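You operate a simulated robot arm through the tools that you are given. There is no shell and no other tool. Be economical: measure what you need, move in short steps, check, and stop when the job is done.

Carry out the task below with a simulated two-armed robot. There is one attempt and no reset: what you move stays moved.

TASK
Hold the side pad that the job card names, press in both its clips, then clamp it in the fixture.
Fine: leave the other pad and its clips as they are.
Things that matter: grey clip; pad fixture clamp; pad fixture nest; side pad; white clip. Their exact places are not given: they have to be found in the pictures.

Only the result counts: the job must be done as asked and must still hold three seconds after the hand-in. Knocking over, shifting, dropping, spilling or breaking anything else fails it.

THE ROBOT
Two 6-joint arms with two-finger parallel grippers on one trunk, on a base that drives. Base frame: it is fixed to the floor where the robot stands at the start and does not move with it; the origin is under the middle of the robot, x ahead of it, y to its left, z up; the surface under the hand at the start is at about z = 0.88. Lengths are in m, angles in rad, forces in N, time in s.
The left shoulder is at the start at [0.06, 0.187, 1.197], the right one opposite. With the tool pointing down near the work surface each hand reaches from about 0.24 to 0.62 m from the robot's upright axis, wherever it stands, measured 20 degrees to its own side. Places, roughly: grey clip [0.5, 0, 0.9]; pad fixture clamp [0.7, 0.4, 1]; pad fixture nest [0.6, 0.4, 0.9]; white clip [0.5, 0, 0.9]. Payload 1.57 kg a hand.
The tool frame of a hand sits at the grasp point between the pads (the TCP): z along the fingers, y along the line on which they close. The tips reach 0.03 m beyond it. Largest opening 0.11 m; finger width 0.024, thickness 0.012; the body of the gripper, 0.048 by 0.112 m, starts 0.078 m behind the TCP.
Orientation is that of the tool frame in the base frame, as a unit quaternion [w, x, y, z]. With the fingers straight down and closing along the base's y, the tool's x points along the base's -x, its y along +y and its z along -z.

THE INTERFACE
- The arms move only by the tool arm_command. It takes "left_series", "right_series" or both (then of equal length, played together; a hand with none holds still); each is a list of rows, each a list of 7 numbers: the shift along the tool's x, y, z in m, then the turn, a rotation vector about the tool's x, y, z in rad, then the finger opening in m, from 0 to 0.11. In form: [[dx, dy, dz, rx, ry, rz, fingers], ...]. A call has 1 to 10 rows; each row is the pose to reach, as a shift and turn from the pose commanded when the call began, along the tool's axes at that moment. A row lasts 0.2 s, in which the tool goes at most 0.05 m and 0.15 rad; a call with a longer step from one row to the next is refused whole, and so is a gripper value outside its range. A pose out of reach is approached as far as the arm can. The call stops where the force on the tool passes 60 N (or 10 N more than at its start, if that is more) or the arm is blocked; 0.2 s more then pass. The fingers move at their own pace (about 0.153 m/s each) and stop on an object; they squeeze with about 21 N. The grip force told is the motor's: it shows also when the fingers shut on nothing. Time passes only in rows, and 0.2 s behind the last, so rows that repeat a pose let the fingers close. It gives the time, the measured TCP pose, the force on the tool (base axes), the opening and the grip force at its end, in the units of the frame above (readings bear some noise), with the torque about the TCP (base axes, N m) and any sound that the robot's microphone picked up, and new pictures: "show" is both (left out), scene, wrist or none (wrist: the cameras of the hands that moved).
- Cameras (640 x 400 px; columns grow to the right, rows downward): "scene" is now at [0.0146, 0.0046, 1.7343]; the picture's right is [0.15, -0.99, 0.00], its down [-0.82, -0.13, -0.56] and it looks along [0.56, 0.09, -0.83] (base axes); focal length 282 px, centre (320, 200). "left" rides on the left gripper at [0.07, -0.016, -0.141] in its tool frame; the picture's right is [0.23, 0.97, 0.00], its down [-0.85, 0.20, -0.48] and it looks along [-0.47, 0.11, 0.88] (tool axes); focal length 222 px, centre (320, 200). "right" rides on the right gripper at [0.07, 0.016, -0.141] in its tool frame; the picture's right is [-0.23, 0.97, 0.00], its down [-0.86, -0.20, -0.48] and it looks along [-0.47, -0.11, 0.88] (tool axes); focal length 222 px, centre (320, 200).
- slide_trunk(by): slides the trunk up (or, below 0, down) by that many m; the arms and the scene camera ride with it, the base frame stays. It gives what a move gives, with no picture.
- base_move(legs): drives the robot by 1 to 6 legs, each [ahead, left, turn to the left] in m, m and rad, along the robot's own axes; the way and the turn of a leg run together, so that a leg with both is an arc; at most 1.5 m and 3.142 rad a leg. The arms and the cameras ride along, it lands a little off, and it stops where it bumps. It gives what a move gives, and a new picture of the scene camera.
- head_to(pan, tilt): turns the head with the scene camera to pan (to the left, within 1.501 rad either way) and tilt (down, from -0.506 to 1.204), counted from straight ahead of the robot. It gives what a move gives, and a new picture of the scene camera.
- locate(camera, pixels): for up to 12 pixels [column, row] of the newest picture of that camera ("zoom" is the newest enlarged one), the place [x, y, z] in the base frame of the surface seen there, good to about 0.002 m, but the place of the scene camera against the robot may be out by one fixed shift of up to 0.012 m in any direction. It takes no simulated time.
- close_up(camera, box): a new picture of the part [left, top, right, bottom] of that camera's present view, enlarged. It takes no simulated time.
- hand_in(): hands the job in; it is judged then, once.

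Keep the steps short. Do not move on a guess: measure, check each grasp and each placing, and mend mistakes. In all there are 80 turns and 260 pictures (those below and enlarged ones count). Leave the grippers open and the arms clear of the work at the hand-in unless told otherwise, and finish with a single line.

The tools are called after "Request:" as name(argument=value, ...) on one line, values as JSON. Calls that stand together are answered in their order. arm_command: Moves the arms, as the interface text tells. Its arguments: {"type":"object","properties":{"left_series":{"type":"array"},"right_series":{"type":"array"},"show":{"type":"string","enum":["both","scene","wrist","none"]}},"required":[]} The other tools are called the same way: slide_trunk (by) slides the trunk up or down; base_move (legs) drives the base; head_to (pan, tilt) turns the head that bears the scene camera; locate (camera, pixels) gives the place of the surface under pixels of a picture; close_up (camera, box) takes an enlarged picture of a part of a camera's view; hand_in () hands the job in.

At the start:

```text
time: 0.0
left_tool_pos: [0.4281, 0.2991, 1.1412]
left_ee_rot: [0.001, 0.001, 1.0, 0.001]
left_force: [1.0, -0.2, -0.4]
left_moment: [0.0, 0.04, -0.01]
left_finger_gap: 0.11
left_grip_force: 0.0
right_tool_pos: [0.4671, -0.0216, 1.1914]
right_ee_rot: [0.0, 0.0, 1.0, 0.0]
right_force: [-0.2, 0.1, 0.5]
right_moment: [-0.02, 0.02, 0.0]
right_finger_gap: 0.1099
right_grip_force: 0.1
trunk travel left (down, up): [-0.825, 0.165]
robot x, y, heading: [-0.0003, 0.0001, 0.005]
head pan, tilt: [0.152, 0.974]
```

scene: 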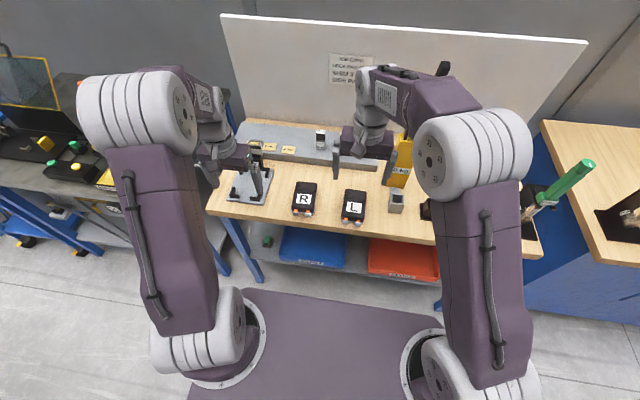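
right: 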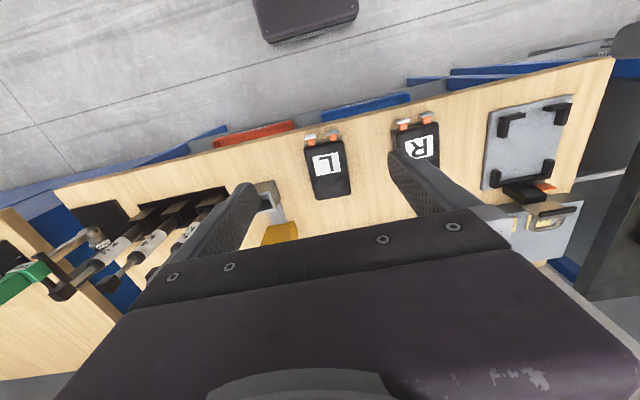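
left: 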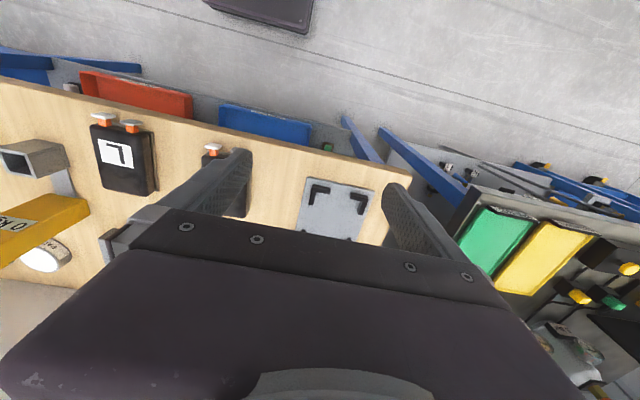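

I see two pads (R at 304,199 and L at 353,207), the fixture at (250,185), and a card on the back wall at (350,67). Next: enlarge the card, the pads and the fixture.

Request:
close_up(camera="scene", box=[320, 45, 384, 85])

Request:
close_up(camera="scene", box=[280, 170, 384, 235])

Request:
close_up(camera="scene", box=[210, 130, 306, 210])

Request:
close_up(camera="right", box=[470, 70, 600, 270])

```text
10.00 times, centred on (352, 65) of scene
```

zoom: 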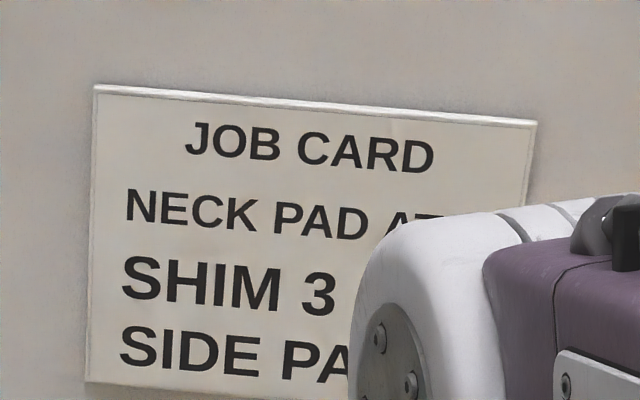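

```text
6.15 times, centred on (332, 202) of scene
```

zoom: 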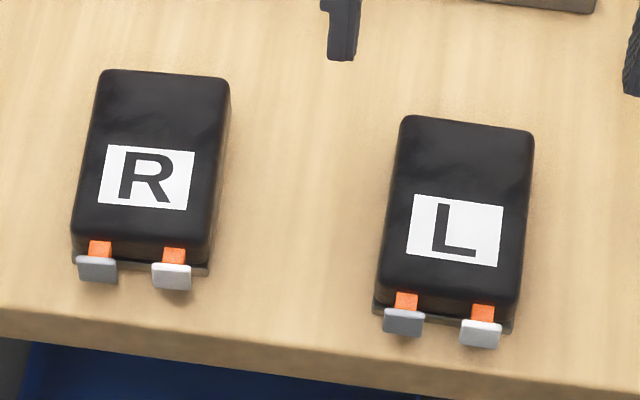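

```text
5.00 times, centred on (258, 170) of scene
```

zoom: 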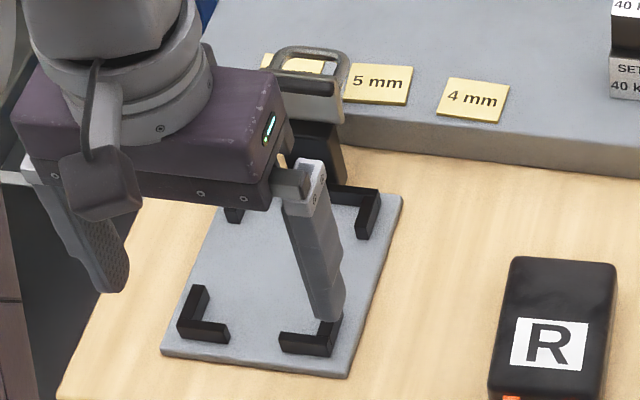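

```text
2.00 times, centred on (535, 170) of right
```

zoom: 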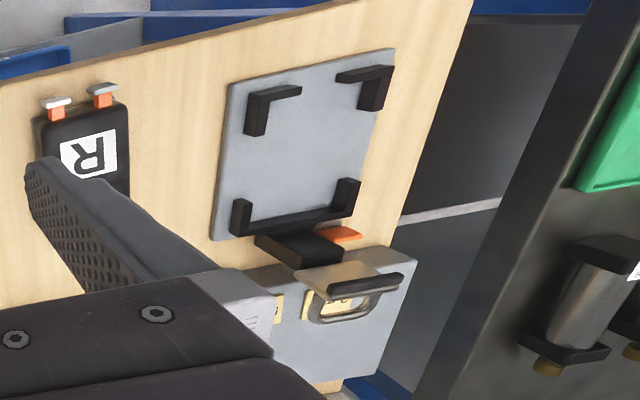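

The side-pad line of the card is hidden by the right arm. I'll move the right hand 0.15 m towards -y and away, staying high, and look again.

Request:
arm_command(right_series=[[0.03, -0.03, 0, 0, 0, 0, 0.11], [0.06, -0.06, 0, 0, 0, 0, 0.11], [0.09, -0.09, 0, 0, 0, 0, 0.11], [0.12, -0.12, 0, 0, 0, 0, 0.11], [0.12, -0.16, 0, 0, 0, 0, 0.11]], show="scene")

```text
time: 1.2
left_tool_pos: [0.4281, 0.2967, 1.1425]
left_ee_rot: [0.0, 0.0, 1.0, 0.001]
left_force: [-0.3, -0.7, 0.3]
left_moment: [0.02, -0.01, 0.01]
left_finger_gap: 0.1099
left_grip_force: 0.0
right_tool_pos: [0.3474, -0.1838, 1.1904]
right_ee_rot: [0.0, 0.0, 1.0, 0.002]
right_force: [0.2, 0.7, 0.5]
right_moment: [0.03, 0.01, 0.0]
right_finger_gap: 0.1101
right_grip_force: 0.1
trunk travel left (down, up): [-0.825, 0.165]
robot x, y, heading: [0.0007, -0.0003, -0.0]
head pan, tilt: [0.152, 0.974]
```

scene: 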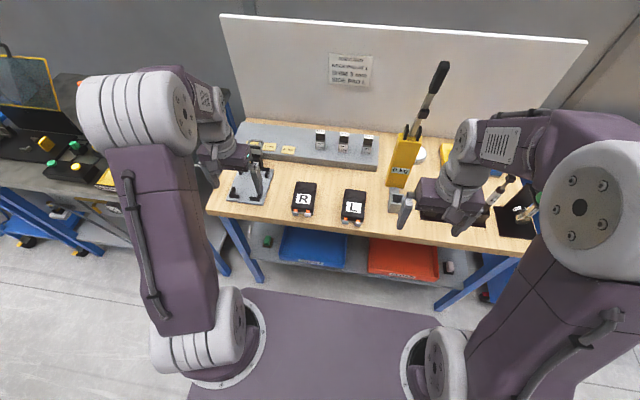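

The card is clear now. I'll read it, and look closer at the two pads.

Request:
close_up(camera="scene", box=[320, 48, 384, 88])

Request:
close_up(camera="scene", box=[280, 170, 384, 235])

```text
10.00 times, centred on (352, 68) of scene
```

zoom: 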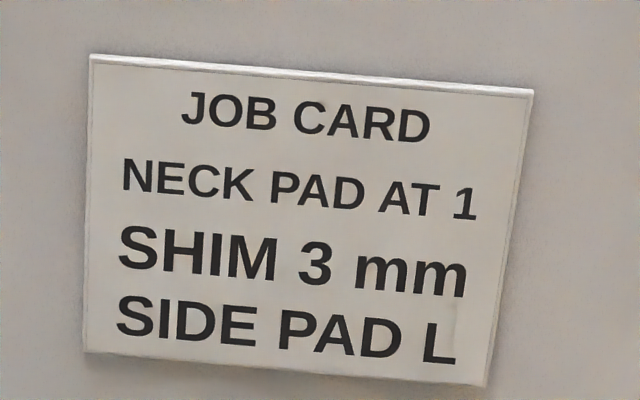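

```text
6.15 times, centred on (332, 202) of scene
```

zoom: 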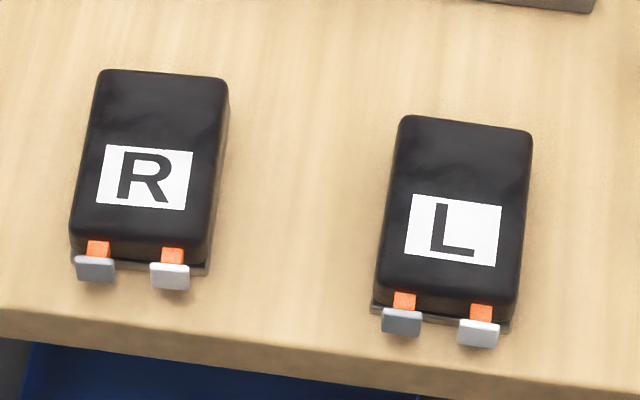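

Side pad L. I'll measure its corners, label and clips in this enlarged picture.

Request:
locate(camera="zoom", pixels=[[408, 122], [525, 137], [388, 282], [510, 298], [455, 230], [402, 324], [479, 336], [405, 300], [480, 312], [300, 230], [160, 220], [378, 312]])

Request:
close_up(camera="scene", box=[225, 130, 289, 210])

Request:
close_up(camera="left", box=[60, 80, 220, 220])

```text
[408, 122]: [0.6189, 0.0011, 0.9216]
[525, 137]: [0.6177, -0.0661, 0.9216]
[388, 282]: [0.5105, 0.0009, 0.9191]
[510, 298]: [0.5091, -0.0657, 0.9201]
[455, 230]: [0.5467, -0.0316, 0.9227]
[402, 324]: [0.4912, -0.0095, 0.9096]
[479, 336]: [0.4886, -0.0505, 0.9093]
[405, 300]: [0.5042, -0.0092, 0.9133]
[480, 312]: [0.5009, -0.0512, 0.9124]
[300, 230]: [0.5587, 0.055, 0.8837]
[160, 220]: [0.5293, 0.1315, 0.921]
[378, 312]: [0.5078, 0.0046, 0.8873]
```

```text
5.00 times, centred on (257, 170) of scene
```

zoom: 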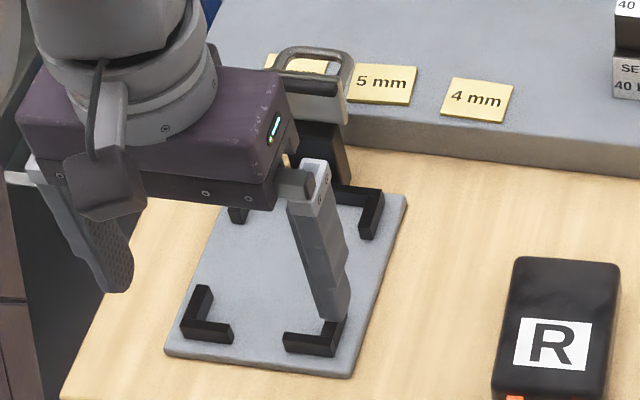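

```text
2.86 times, centred on (140, 150) of left
```

zoom: 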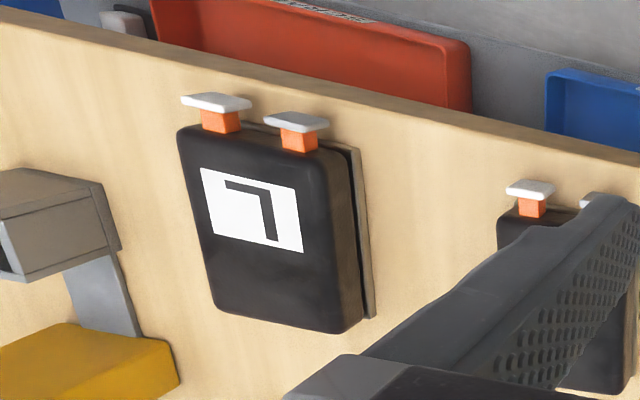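

The job names pad L. Its body spans x 0.51–0.62, y −0.066–0.001, top z 0.922; the clips stick out of the near face, to be pressed along +x. Next I measure the clearances: table edge, robot base front, and fixture.

Request:
locate(camera="scene", pixels=[[340, 226], [440, 245], [340, 302], [420, 316], [400, 165], [440, 70], [395, 203], [410, 205], [460, 215], [228, 202]])

Request:
locate(camera="zoom", pixels=[[10, 200]])

Request:
head_to(pan=0.5, tilt=0.8)

```text
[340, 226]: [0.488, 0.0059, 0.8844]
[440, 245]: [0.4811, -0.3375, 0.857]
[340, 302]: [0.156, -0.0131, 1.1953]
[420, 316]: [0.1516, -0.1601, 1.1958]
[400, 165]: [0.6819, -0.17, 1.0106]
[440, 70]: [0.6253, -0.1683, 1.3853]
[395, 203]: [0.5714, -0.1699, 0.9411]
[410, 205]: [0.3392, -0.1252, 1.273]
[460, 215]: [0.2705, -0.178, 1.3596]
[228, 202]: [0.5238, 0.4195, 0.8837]
```

```text
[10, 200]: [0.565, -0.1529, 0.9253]
```

```text
time: 2.0
left_tool_pos: [0.4274, 0.2987, 1.141]
left_ee_rot: [0.0, 0.0, 1.0, 0.0]
left_force: [0.5, -0.5, 0.7]
left_moment: [0.01, -0.02, -0.02]
left_finger_gap: 0.11
left_grip_force: 0.1
right_tool_pos: [0.3484, -0.1805, 1.1904]
right_ee_rot: [0.0, -0.001, 1.0, 0.0]
right_force: [0.4, 0.9, -0.3]
right_moment: [0.0, -0.02, -0.02]
right_finger_gap: 0.1102
right_grip_force: 0.2
trunk travel left (down, up): [-0.825, 0.165]
robot x, y, heading: [0.0, -0.0021, 0.003]
head pan, tilt: [0.499, 0.799]
```

scene: 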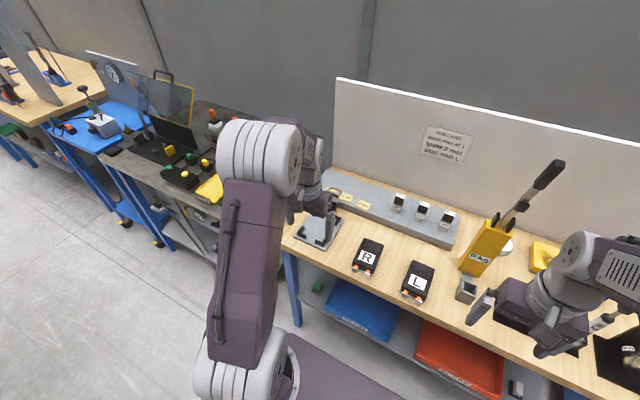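

The left pad sits at the table's edge (x≈0.487), and a yellow wrench stand with a tall handle is at y≈−0.17. I'll drive 0.08 m right so the left arm reaches the pad well.

Request:
base_move(legs=[[0, -0.08, 0]])

Request:
head_to(pan=0.1, tilt=0.95)

```text
time: 3.1
left_tool_pos: [0.4281, 0.224, 1.1395]
left_ee_rot: [0.0, 0.0, 1.0, -0.002]
left_force: [0.2, 0.4, 0.4]
left_moment: [-0.08, 0.0, 0.0]
left_finger_gap: 0.11
left_grip_force: 0.1
right_tool_pos: [0.3487, -0.2561, 1.192]
right_ee_rot: [0.0, 0.0, 1.0, -0.003]
right_force: [0.2, 1.1, -0.4]
right_moment: [-0.07, -0.01, -0.04]
right_finger_gap: 0.1101
right_grip_force: 0.1
trunk travel left (down, up): [-0.825, 0.165]
robot x, y, heading: [-0.0001, -0.0823, -0.004]
head pan, tilt: [0.499, 0.799]
```

scene: 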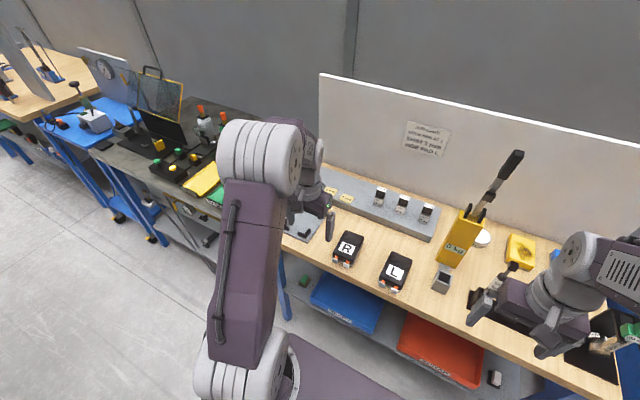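

```text
time: 4.0
left_tool_pos: [0.4283, 0.218, 1.1421]
left_ee_rot: [0.0, 0.001, 1.0, 0.002]
left_force: [0.2, -0.9, -0.6]
left_moment: [0.01, 0.05, 0.03]
left_finger_gap: 0.1101
left_grip_force: 0.0
right_tool_pos: [0.3482, -0.2627, 1.1915]
right_ee_rot: [0.0, 0.0, 1.0, 0.001]
right_force: [0.4, -0.7, 0.0]
right_moment: [0.01, -0.01, 0.0]
right_finger_gap: 0.1101
right_grip_force: 0.2
trunk travel left (down, up): [-0.825, 0.165]
robot x, y, heading: [0.0018, -0.0776, -0.004]
head pan, tilt: [0.099, 0.949]
```

scene: 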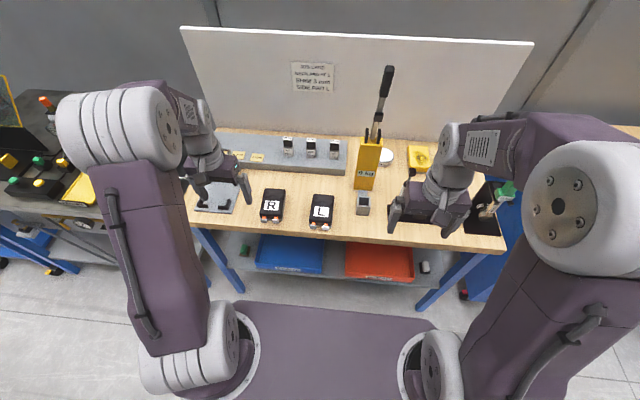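

Next, I move the left hand (open) above pad L, to about (0.583, −0.032, 1.06).

Request:
arm_command(left_series=[[-0.02, -0.031, 0, 0, 0, 0, 0.11], [-0.04, -0.062, 0, 0, 0, 0, 0.11], [-0.06, -0.093, 0, 0, 0, 0, 0.11], [-0.08, -0.124, 0, 0, 0, 0, 0.11], [-0.1, -0.155, 0, 0, 0, 0, 0.11], [-0.12, -0.186, 0, 0, 0, 0, 0.11], [-0.14, -0.217, 0.02, 0, 0, 0, 0.11], [-0.155, -0.25, 0.05, 0, 0, 0, 0.11], [-0.155, -0.25, 0.08, 0, 0, 0, 0.11]])

```text
time: 6.0
left_tool_pos: [0.5819, -0.029, 1.0611]
left_ee_rot: [0.0, 0.001, 1.0, 0.0]
left_force: [0.7, 0.2, -0.2]
left_moment: [-0.03, 0.0, 0.02]
left_finger_gap: 0.1099
left_grip_force: 0.1
right_tool_pos: [0.3483, -0.2598, 1.1917]
right_ee_rot: [0.0, 0.0, 1.0, -0.001]
right_force: [0.0, 0.2, 0.1]
right_moment: [0.01, 0.0, 0.0]
right_finger_gap: 0.1099
right_grip_force: 0.1
trunk travel left (down, up): [-0.825, 0.165]
robot x, y, heading: [0.0019, -0.0823, -0.003]
head pan, tilt: [0.099, 0.949]
```

scene: 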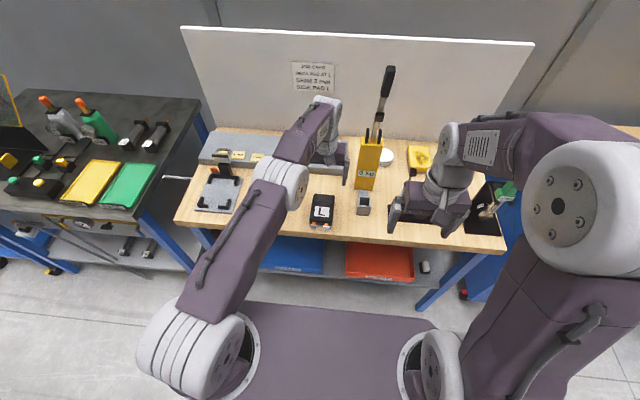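
left: 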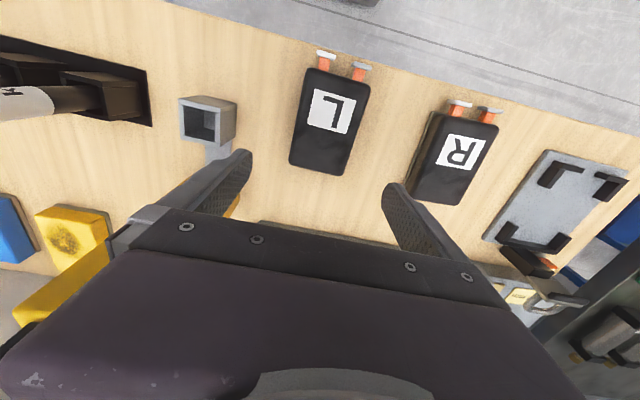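

The left hand is above L. I'll measure the pad from the wrist camera (no fixed shift) and look at the fixture, now unobstructed.

Request:
locate(camera="left", pixels=[[313, 72], [366, 88], [293, 155], [338, 170], [330, 110], [326, 55], [359, 67], [548, 175], [610, 190], [508, 222], [560, 240], [495, 240]])

Request:
close_up(camera="scene", box=[185, 145, 265, 220])

Request:
close_up(camera="left", box=[470, 130, 640, 330])

Request:
close_up(camera="left", box=[270, 30, 400, 190])

```text
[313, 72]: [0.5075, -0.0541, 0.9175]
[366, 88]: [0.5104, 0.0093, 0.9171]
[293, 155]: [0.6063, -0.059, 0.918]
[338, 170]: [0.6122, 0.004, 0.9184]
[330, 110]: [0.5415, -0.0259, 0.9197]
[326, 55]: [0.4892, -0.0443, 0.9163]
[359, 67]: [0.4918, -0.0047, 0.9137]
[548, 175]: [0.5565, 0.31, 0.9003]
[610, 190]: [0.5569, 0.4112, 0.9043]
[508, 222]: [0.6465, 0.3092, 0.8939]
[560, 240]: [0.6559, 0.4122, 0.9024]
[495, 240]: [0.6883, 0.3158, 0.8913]
```

```text
5.33 times, centred on (225, 182) of scene
```

zoom: 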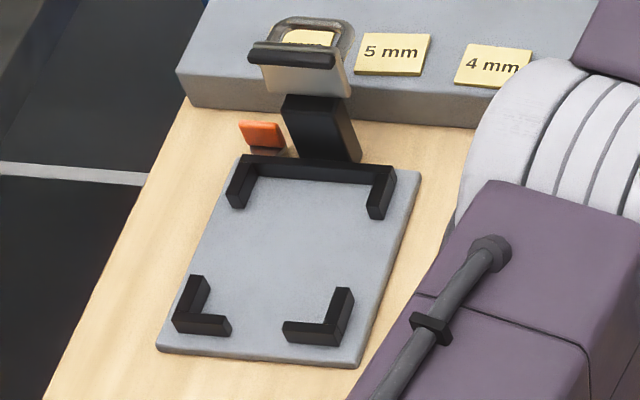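

```text
2.00 times, centred on (555, 230) of left
```

zoom: 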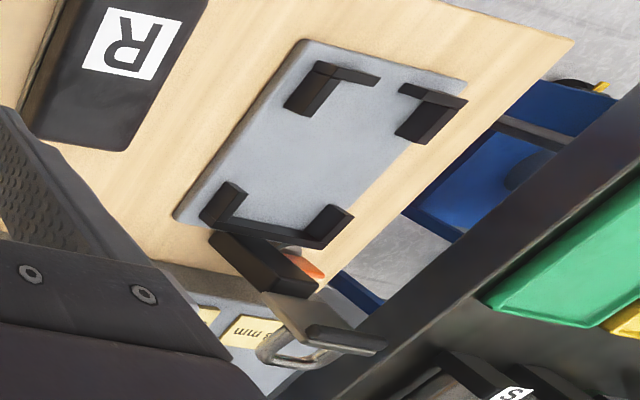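

```text
2.50 times, centred on (335, 110) of left
```

zoom: 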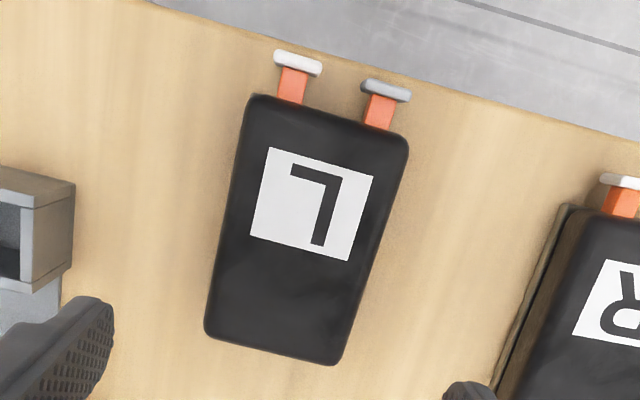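

In the arm's frame pad L is x 0.505–0.615, y −0.056…0.008, top 0.918. I'll lower the left hand straight over it to TCP z≈0.918 (tips ≈0.888, table 0.88).

Request:
arm_command(left_series=[[0, 0.003, 0.035, 0, 0, 0, 0.11], [0, 0.004, 0.07, 0, 0, 0, 0.11], [0, 0.004, 0.1, 0, 0, 0, 0.11], [0, 0.004, 0.125, 0, 0, 0, 0.11], [0, 0.004, 0.14, 0, 0, 0, 0.11], [0, 0.004, 0.14, 0, 0, 0, 0.11]])

```text
time: 7.4
left_tool_pos: [0.5688, -0.0234, 0.925]
left_ee_rot: [0.001, 0.0, 1.0, 0.001]
left_force: [-0.5, 0.8, -0.4]
left_moment: [0.03, -0.02, 0.01]
left_finger_gap: 0.1102
left_grip_force: 0.0
left hand out of reach, approached as far as the arm can: row 3, 4, 5, 6
right_tool_pos: [0.3487, -0.2608, 1.192]
right_ee_rot: [0.0, 0.0, 1.0, 0.0]
right_force: [-0.6, 0.8, -0.7]
right_moment: [0.01, -0.03, 0.0]
right_finger_gap: 0.1101
right_grip_force: 0.1
trunk travel left (down, up): [-0.825, 0.165]
robot x, y, heading: [0.0006, -0.0782, 0.003]
head pan, tilt: [0.099, 0.949]
```

scene: 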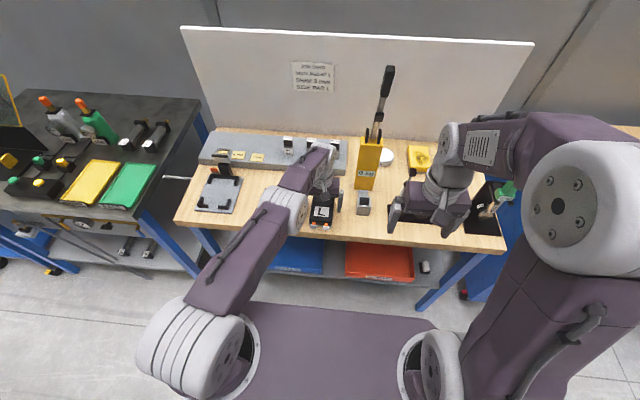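
left: 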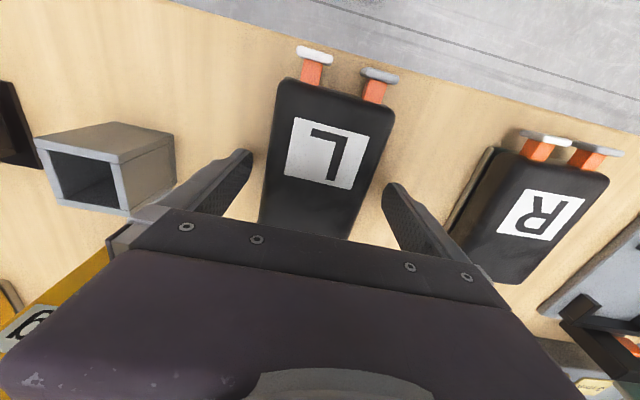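

The hand is short of reach (x 0.569 instead of 0.583). I'll raise it clear of the pad and drive 0.06 m ahead.

Request:
arm_command(left_series=[[0, 0, -0.04, 0, 0, 0, 0.11], [0, 0, -0.08, 0, 0, 0, 0.11]], show="none")

Request:
base_move(legs=[[0.06, 0, 0]])

```text
time: 8.0
left_tool_pos: [0.5676, -0.0216, 1.0066]
left_ee_rot: [0.001, 0.0, 1.0, 0.001]
left_force: [0.6, -0.6, -0.9]
left_moment: [-0.02, -0.03, -0.02]
left_finger_gap: 0.1098
left_grip_force: 0.1
right_tool_pos: [0.3477, -0.2605, 1.191]
right_ee_rot: [-0.001, 0.0, 1.0, 0.001]
right_force: [-0.2, 0.4, 0.2]
right_moment: [0.01, -0.02, -0.01]
right_finger_gap: 0.11
right_grip_force: 0.1
trunk travel left (down, up): [-0.825, 0.165]
robot x, y, heading: [0.0034, -0.0772, -0.001]
head pan, tilt: [0.099, 0.949]
```

```text
time: 8.9
left_tool_pos: [0.6229, -0.0216, 1.0097]
left_ee_rot: [0.004, 0.0, 1.0, 0.001]
left_force: [-0.6, -0.5, 0.5]
left_moment: [-0.02, -0.03, 0.02]
left_finger_gap: 0.1102
left_grip_force: 0.1
right_tool_pos: [0.4014, -0.2609, 1.1936]
right_ee_rot: [0.002, 0.0, 1.0, 0.0]
right_force: [-0.1, 0.0, 0.2]
right_moment: [-0.03, -0.06, 0.0]
right_finger_gap: 0.11
right_grip_force: 0.0
trunk travel left (down, up): [-0.825, 0.165]
robot x, y, heading: [0.0583, -0.08, -0.003]
head pan, tilt: [0.099, 0.949]
```

scene: 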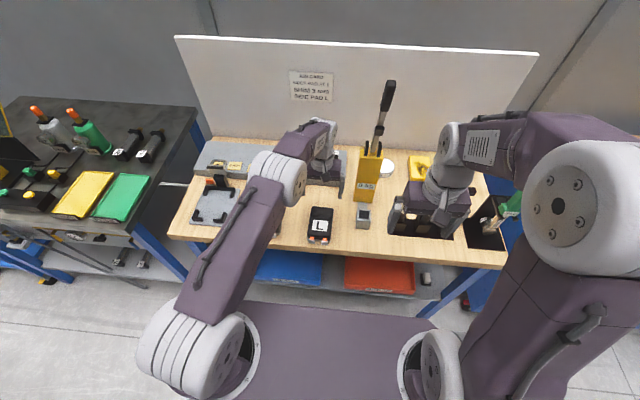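

Now left is at (0.623, −0.022, 1.010). I go back 0.04 in x, down to z≈0.918.

Request:
arm_command(left_series=[[0.04, -0.002, 0, 0, 0, 0, 0.11], [0.04, -0.003, 0.03, 0, 0, 0, 0.11], [0.04, -0.003, 0.06, 0, 0, 0, 0.11], [0.04, -0.003, 0.08, 0, 0, 0, 0.11], [0.04, -0.003, 0.089, 0, 0, 0, 0.11], [0.04, -0.003, 0.089, 0, 0, 0, 0.11]])

```text
time: 10.3
left_tool_pos: [0.5888, -0.0259, 0.9158]
left_ee_rot: [-0.001, 0.0, 1.0, 0.001]
left_force: [0.0, 0.5, -0.1]
left_moment: [0.02, 0.01, 0.01]
left_finger_gap: 0.11
left_grip_force: 0.1
right_tool_pos: [0.4082, -0.2604, 1.1898]
right_ee_rot: [0.0, 0.0, 1.0, 0.0]
right_force: [-0.1, -0.4, 0.4]
right_moment: [0.01, -0.03, 0.01]
right_finger_gap: 0.1099
right_grip_force: 0.0
trunk travel left (down, up): [-0.825, 0.165]
robot x, y, heading: [0.0577, -0.0807, 0.001]
head pan, tilt: [0.099, 0.949]
```

scene: 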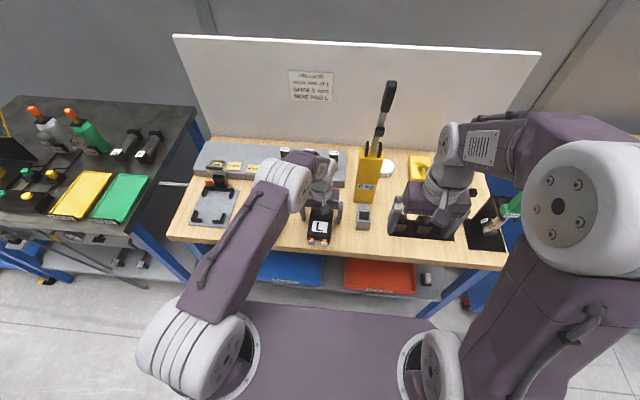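
left: 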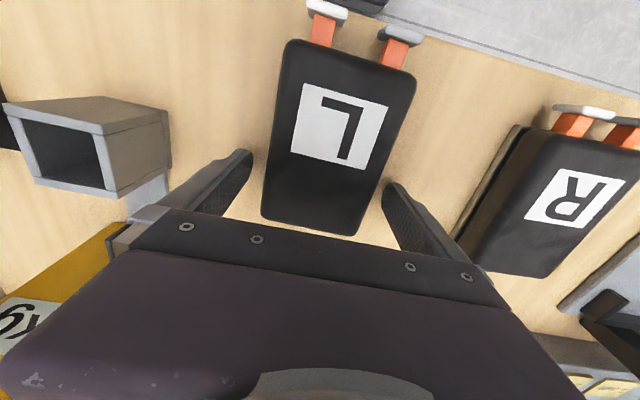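

The fingers straddle the pad (left picture: pad between them). Closing.

Request:
arm_command(left_series=[[0, 0, 0, 0, 0, 0, 0.075], [0, 0, 0, 0, 0, 0, 0.05], [0, 0, 0, 0, 0, 0, 0.03], [0, 0, 0, 0, 0, 0, 0.03]], show="wrist")

```text
time: 11.3
left_tool_pos: [0.5888, -0.0246, 0.9166]
left_ee_rot: [0.001, 0.0, 1.0, 0.001]
left_force: [-0.9, 0.5, 0.2]
left_moment: [0.0, 0.04, 0.04]
left_finger_gap: 0.0804
left_grip_force: 21.1
right_tool_pos: [0.4078, -0.2608, 1.1899]
right_ee_rot: [0.0, 0.0, 1.0, 0.002]
right_force: [0.7, -0.3, -0.3]
right_moment: [-0.01, -0.01, -0.01]
right_finger_gap: 0.1098
right_grip_force: 0.1
trunk travel left (down, up): [-0.825, 0.165]
robot x, y, heading: [0.06, -0.0786, -0.002]
head pan, tilt: [0.099, 0.949]
```

left: 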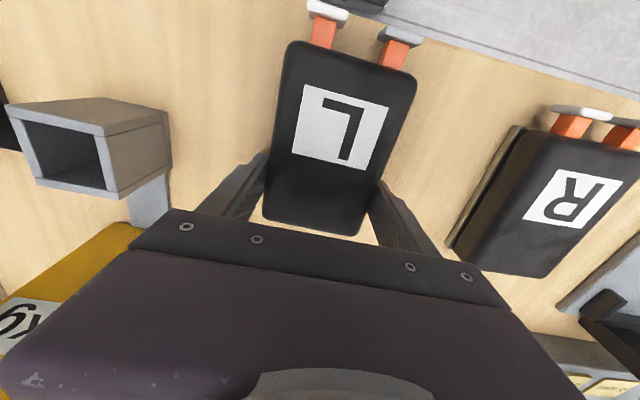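

The grip stopped at 0.080 m, wider than the top body (≈0.066), so the tips likely hold the pad's base plate. I'll check the plate's height on the pads.

Request:
close_up(camera="left", box=[440, 90, 600, 290])

Request:
close_up(camera="scene", box=[280, 190, 360, 250])

```text
2.00 times, centred on (520, 190) of left
```

zoom: 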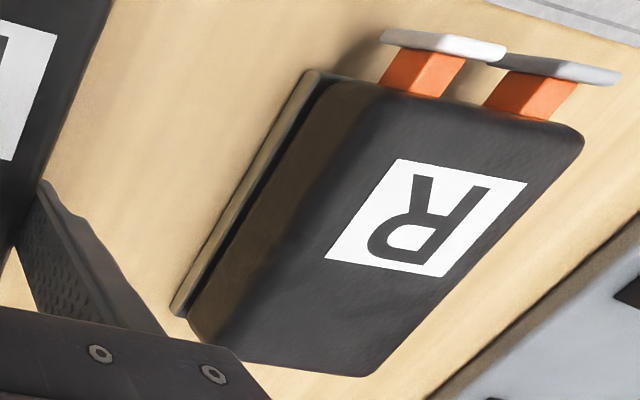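

```text
6.67 times, centred on (320, 220) of scene
```

zoom: 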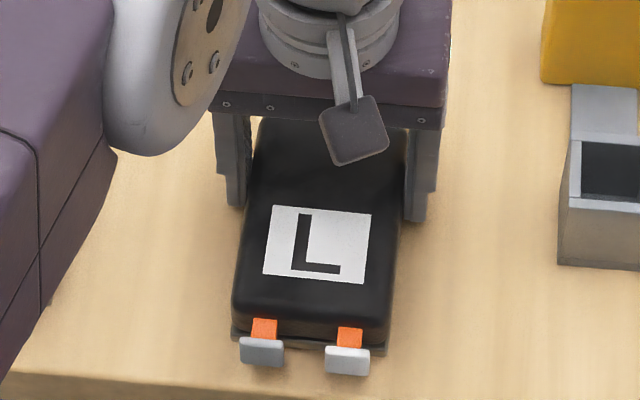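

The base plate is thin and slightly wider. I'll open, raise 9 mm so that the fingers take the pad body, and close again.

Request:
arm_command(left_series=[[0, 0, 0, 0, 0, 0, 0.1], [0, 0, -0.009, 0, 0, 0, 0.1], [0, 0, -0.009, 0, 0, 0, 0.06], [0, 0, -0.009, 0, 0, 0, 0.03], [0, 0, -0.009, 0, 0, 0, 0.03]], show="wrist")

```text
time: 12.5
left_tool_pos: [0.5892, -0.0259, 0.9257]
left_ee_rot: [0.0, -0.001, 1.0, 0.002]
left_force: [-0.4, -0.4, -0.1]
left_moment: [-0.04, -0.02, -0.09]
left_finger_gap: 0.0799
left_grip_force: 21.1
right_tool_pos: [0.4084, -0.2607, 1.1906]
right_ee_rot: [0.0, 0.0, 1.0, 0.0]
right_force: [0.0, -0.1, 0.8]
right_moment: [-0.01, 0.0, -0.01]
right_finger_gap: 0.1098
right_grip_force: 0.0
trunk travel left (down, up): [-0.825, 0.165]
robot x, y, heading: [0.0594, -0.0814, 0.001]
head pan, tilt: [0.099, 0.949]
```

left: 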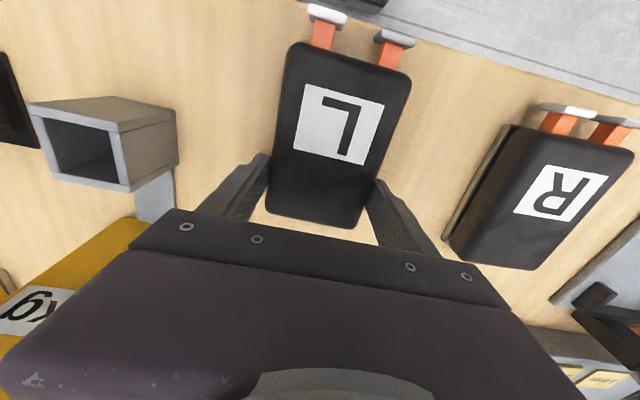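

The body itself is about 0.080 wide; the pad is gripped at 21 N. Now the right hand: close fingers, tilt 45° forward, go in front of the white clip (≈[0.486, −0.044, 0.906]) but well back, at x≈0.36, z≈1.05.

Request:
arm_command(right_series=[[0.008, 0.034, 0.012, 0, -0.1, 0, 0.06], [0.016, 0.068, 0.03, 0, -0.2, 0, 0.03], [0.024, 0.102, 0.05, 0, -0.32, 0, 0.0], [0.032, 0.136, 0.07, 0, -0.44, 0, 0.0], [0.04, 0.17, 0.09, 0, -0.56, 0, 0.0], [0.048, 0.2, 0.11, 0, -0.68, 0, 0.0], [0.048, 0.216, 0.14, 0, -0.78, 0, 0.0], [0.048, 0.216, 0.14, 0, -0.78, 0, 0.0]])

```text
time: 13.8
left_tool_pos: [0.5871, -0.0248, 0.925]
left_ee_rot: [0.0, 0.001, 1.0, 0.0]
left_force: [-0.2, 0.1, 0.0]
left_moment: [-0.02, -0.07, 0.03]
left_finger_gap: 0.0799
left_grip_force: 21.2
right_tool_pos: [0.3759, -0.0829, 1.1109]
right_ee_rot: [0.277, -0.104, 0.955, -0.024]
right_force: [20.8, -34.0, 143.5]
right_moment: [1.32, 25.07, 5.72]
right_finger_gap: 0.0
right_grip_force: 20.7
right hand out of reach, approached as far as the arm can: row 4, 5, 6
trunk travel left (down, up): [-0.825, 0.165]
robot x, y, heading: [0.0596, -0.0788, -0.004]
head pan, tilt: [0.099, 0.949]
stopped in row 6 (right hand): the force on the tool passed its limit at 551 N (the readings are from after the stop); the commanded pose is now the measured one
```

scene: 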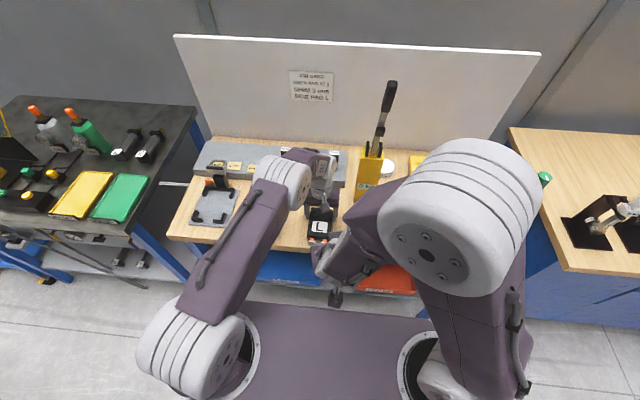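
right: 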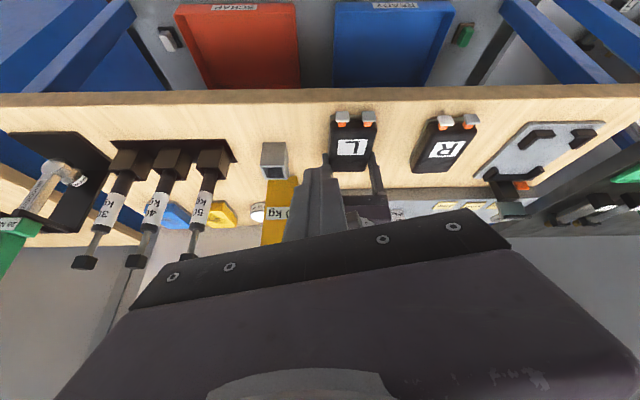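

The right arm folded into itself (torque 25 N m) - too close to the body for that tilt. The left grip is unchanged. I back the right hand off up and to the right with less tilt.

Request:
arm_command(right_series=[[-0.01, -0.02, -0.015, 0, 0.06, 0, 0.0], [-0.02, -0.05, -0.035, 0, 0.15, 0, 0.0], [-0.03, -0.08, -0.05, 0, 0.25, 0, 0.0]])

```text
time: 14.6
left_tool_pos: [0.588, -0.0262, 0.9248]
left_ee_rot: [0.001, 0.001, 1.0, 0.001]
left_force: [-0.5, -0.3, 0.8]
left_moment: [-0.01, -0.09, 0.03]
left_finger_gap: 0.0797
left_grip_force: 21.5
right_tool_pos: [0.3882, -0.1588, 1.1763]
right_ee_rot: [0.153, -0.097, 0.983, -0.038]
right_force: [-0.1, 0.7, 0.2]
right_moment: [0.03, -0.03, 0.0]
right_finger_gap: 0.0
right_grip_force: 20.9
trunk travel left (down, up): [-0.825, 0.165]
robot x, y, heading: [0.058, -0.0784, -0.003]
head pan, tilt: [0.099, 0.949]
```

scene: 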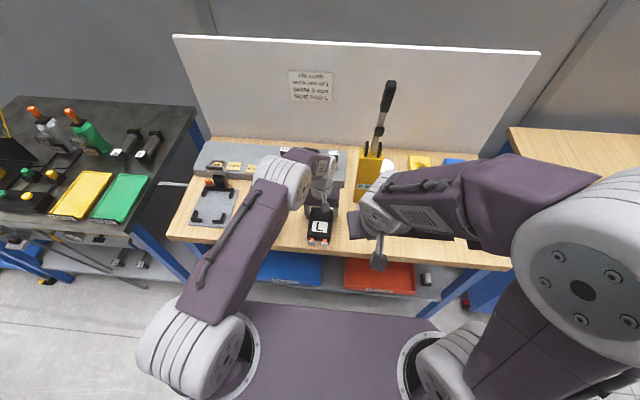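
right: 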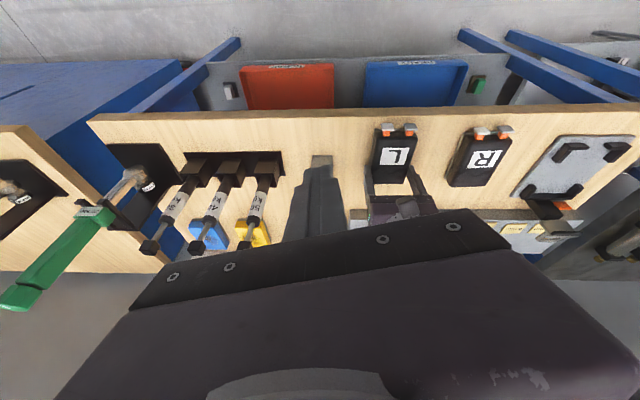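

The hand is free again. I'll use only a 0.4 rad tilt, correct the twist, and go to (0.41, −0.12, 1.05) to the right of the left hand.

Request:
arm_command(right_series=[[0.0021, 0.0118, 0.0312, -0.009, -0.023, 0.051, 0.0], [0.0042, 0.0236, 0.0624, -0.018, -0.046, 0.103, 0.0], [0.0064, 0.0355, 0.0935, -0.027, -0.069, 0.155, 0.0], [0.0085, 0.0473, 0.1247, -0.036, -0.092, 0.206, 0.0]])

```text
time: 15.6
left_tool_pos: [0.5886, -0.0261, 0.9255]
left_ee_rot: [0.0, 0.0, 1.0, 0.001]
left_force: [0.4, -0.2, 1.1]
left_moment: [0.04, -0.02, 0.0]
left_finger_gap: 0.0799
left_grip_force: 20.6
right_tool_pos: [0.4106, -0.1193, 1.0484]
right_ee_rot: [0.199, 0.0, 0.98, 0.0]
right_force: [0.5, 0.9, -0.5]
right_moment: [-0.01, 0.04, 0.02]
right_finger_gap: 0.0
right_grip_force: 21.4
trunk travel left (down, up): [-0.825, 0.165]
robot x, y, heading: [0.0577, -0.0787, -0.002]
head pan, tilt: [0.099, 0.949]
```

scene: 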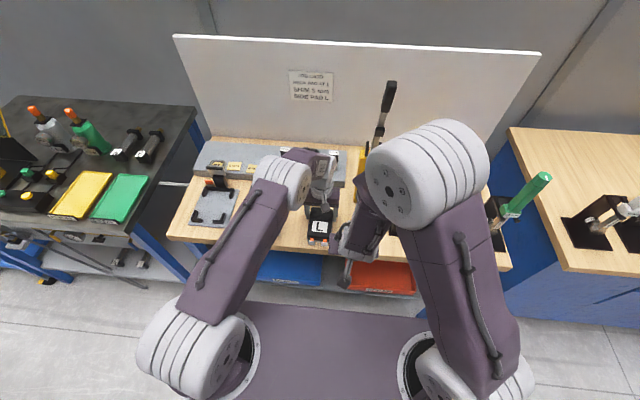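
right: 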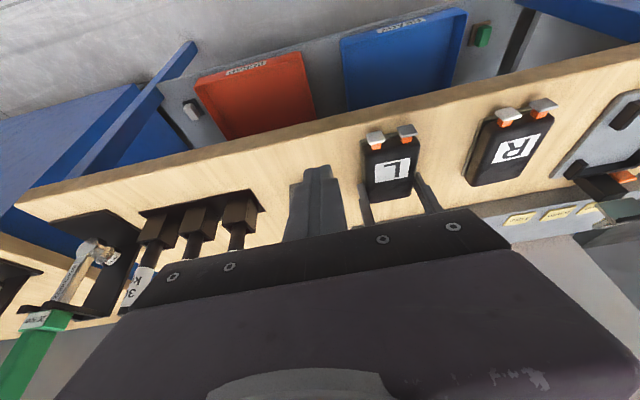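

Pose as wanted. I measure the clips from the right wrist camera.

Request:
close_up(camera="right", box=[340, 110, 436, 170])

Request:
locate(camera="right", pixels=[[376, 136], [407, 129], [377, 143], [408, 137], [390, 170], [374, 141], [406, 134], [330, 155]])

```text
6.67 times, centred on (388, 140) of right
```

zoom: 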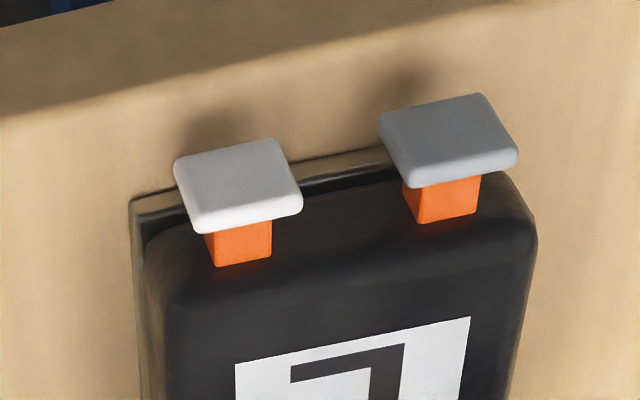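

```text
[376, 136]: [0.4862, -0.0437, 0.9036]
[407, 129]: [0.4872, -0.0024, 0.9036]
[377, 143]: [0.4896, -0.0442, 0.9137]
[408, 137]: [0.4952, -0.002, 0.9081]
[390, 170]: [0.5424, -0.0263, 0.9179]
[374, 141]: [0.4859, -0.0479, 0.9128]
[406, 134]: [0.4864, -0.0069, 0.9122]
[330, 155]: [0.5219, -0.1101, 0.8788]
```

Head faces are at x=0.486, z≈0.904; white y=−0.043, grey y=−0.0025. I go down then sideways to stand 3 cm in front of the white clip.

Request:
arm_command(right_series=[[0.009, 0, 0.036, 0, 0, 0, 0.0], [0.018, 0.0, 0.07, 0, 0, 0, 0.0], [0.026, 0.02, 0.1, 0, 0, 0, 0.0], [0.0293, 0.05, 0.1193, 0, 0, 0, 0.0], [0.0293, 0.0763, 0.1193, 0, 0, 0, 0.0], [0.0293, 0.0763, 0.1193, 0, 0, 0, 0.0]])

```text
time: 17.0
left_tool_pos: [0.588, -0.0262, 0.9263]
left_ee_rot: [0.0, 0.0, 1.0, 0.001]
left_force: [0.4, -0.4, -0.4]
left_moment: [0.0, -0.1, 0.01]
left_finger_gap: 0.0796
left_grip_force: 20.7
right_tool_pos: [0.4328, -0.0413, 0.9284]
right_ee_rot: [0.198, -0.001, 0.98, -0.002]
right_force: [0.6, -0.1, -0.3]
right_moment: [-0.02, 0.01, 0.03]
right_finger_gap: 0.0001
right_grip_force: 21.3
right hand out of reach, approached as far as the arm can: row 1, 2, 3, 4, 5, 6
trunk travel left (down, up): [-0.825, 0.165]
robot x, y, heading: [0.0575, -0.0797, -0.002]
head pan, tilt: [0.099, 0.949]
```

scene: 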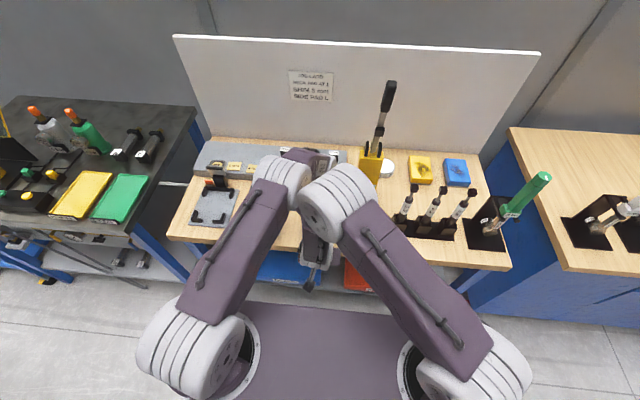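
right: 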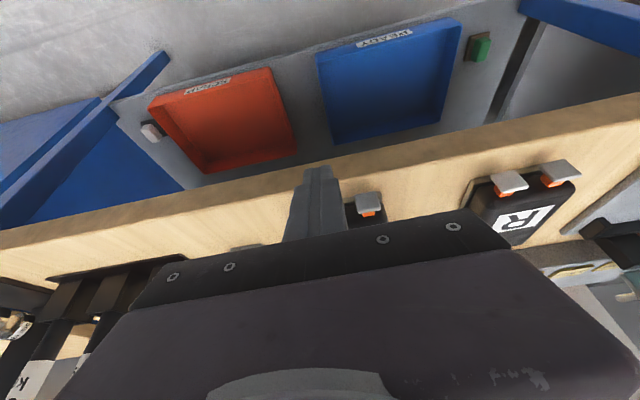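

The hand is in place but the two elbow joints look close (280,180 vs 335,190). I check the distance between them and a close-up of the tip against the white clip.

Request:
locate(camera="scene", pixels=[[285, 175], [304, 185], [300, 205], [320, 190], [345, 190], [270, 195], [314, 245], [310, 282]])

Request:
close_up(camera="scene", box=[260, 150, 388, 300])

Request:
close_up(camera="right", box=[270, 140, 430, 240])

Request:
close_up(camera="left", box=[240, 0, 480, 150])

```text
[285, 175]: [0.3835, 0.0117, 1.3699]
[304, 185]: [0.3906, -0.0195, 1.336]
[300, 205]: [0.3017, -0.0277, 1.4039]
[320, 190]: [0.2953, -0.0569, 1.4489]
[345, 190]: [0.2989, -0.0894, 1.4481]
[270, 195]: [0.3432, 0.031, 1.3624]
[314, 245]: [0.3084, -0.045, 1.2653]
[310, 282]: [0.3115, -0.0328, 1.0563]
```

```text
2.67 times, centred on (324, 225) of scene
```

zoom: 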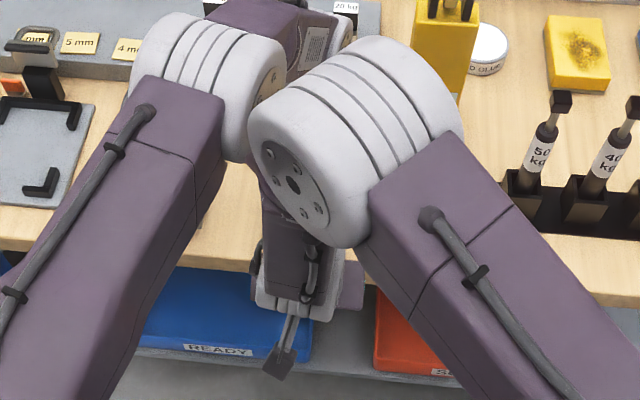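

```text
4.00 times, centred on (350, 190) of right
```

zoom: 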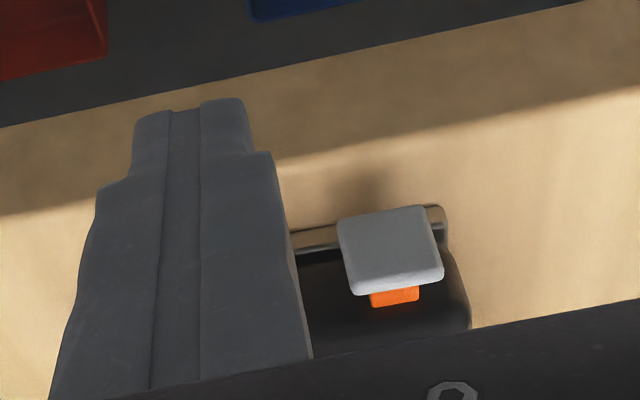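

```text
2.67 times, centred on (360, 75) of left
```

zoom: 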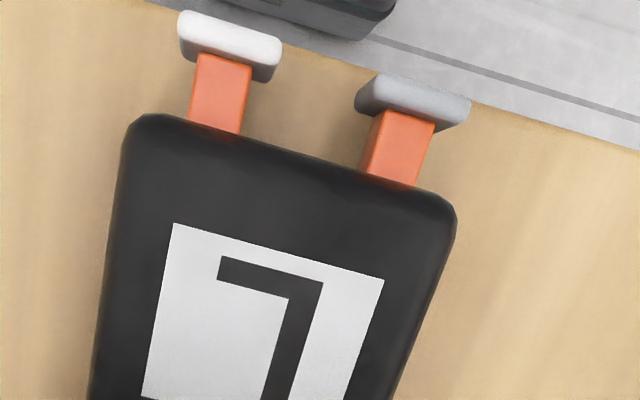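

Elbows are ~0.1 m apart: room for this push. I press forward along +x in small steps onto the white clip.

Request:
arm_command(right_series=[[-0.0138, 0, 0.0058, 0, 0, 0, 0.0], [-0.023, 0, 0.0097, 0, 0, 0, 0.0], [-0.0276, 0, 0.0117, 0, 0, 0, 0.0], [-0.0313, 0, 0.0132, 0, 0, 0, 0.0], [-0.035, 0, 0.0148, 0, 0, 0, 0.0], [-0.0378, 0, 0.016, 0, 0, 0, 0.0]])

```text
time: 18.4
left_tool_pos: [0.5884, -0.026, 0.9264]
left_ee_rot: [0.001, -0.001, 1.0, 0.001]
left_force: [0.2, -0.7, -0.7]
left_moment: [-0.09, -0.02, 0.01]
left_finger_gap: 0.0797
left_grip_force: 20.1
right_tool_pos: [0.474, -0.0388, 0.93]
right_ee_rot: [0.199, -0.001, 0.98, 0.0]
right_force: [0.2, 0.0, -0.3]
right_moment: [-0.01, 0.0, 0.0]
right_finger_gap: 0.0
right_grip_force: 20.9
trunk travel left (down, up): [-0.825, 0.165]
robot x, y, heading: [0.062, -0.0808, -0.002]
head pan, tilt: [0.099, 0.949]
```

scene: 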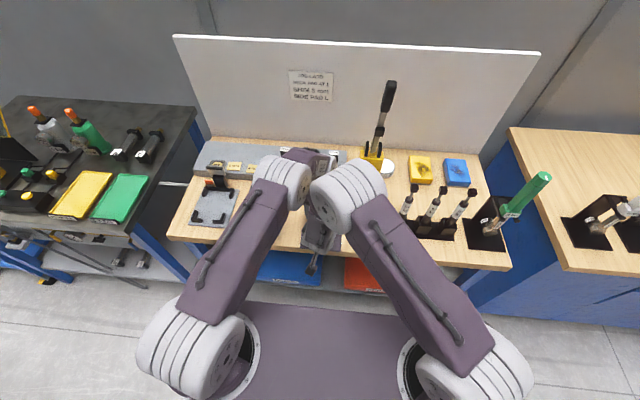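
right: 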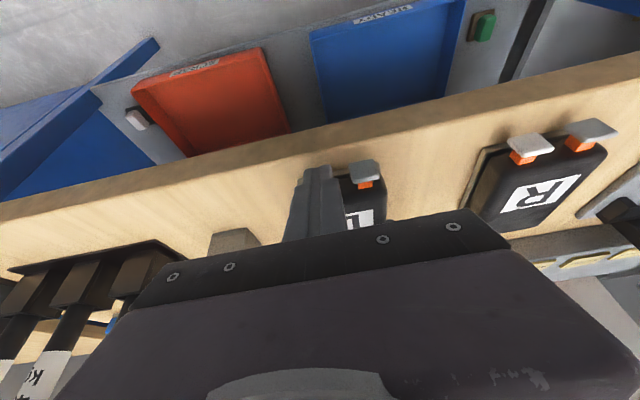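

No force yet. I look with the left camera at the tip vs. the clip.

Request:
close_up(camera="left", box=[240, 0, 480, 150])

Request:
close_up(camera="right", box=[280, 140, 400, 220])

```text
2.67 times, centred on (360, 75) of left
```

zoom: 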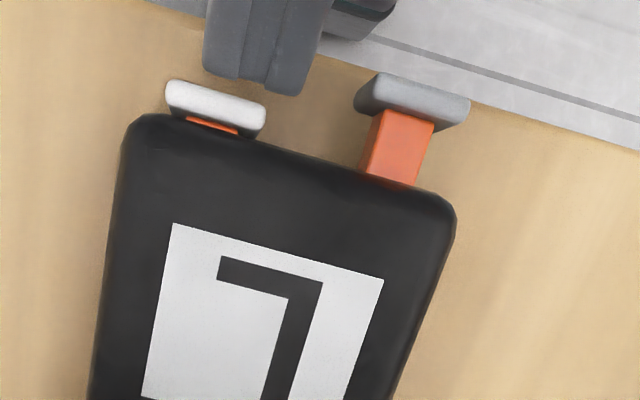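

```text
5.00 times, centred on (340, 180) of right
```

zoom: 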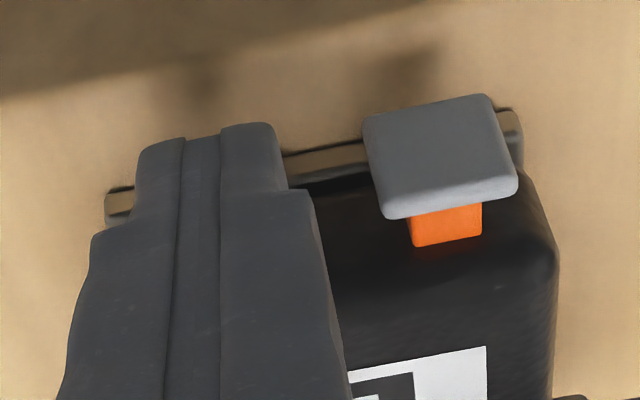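

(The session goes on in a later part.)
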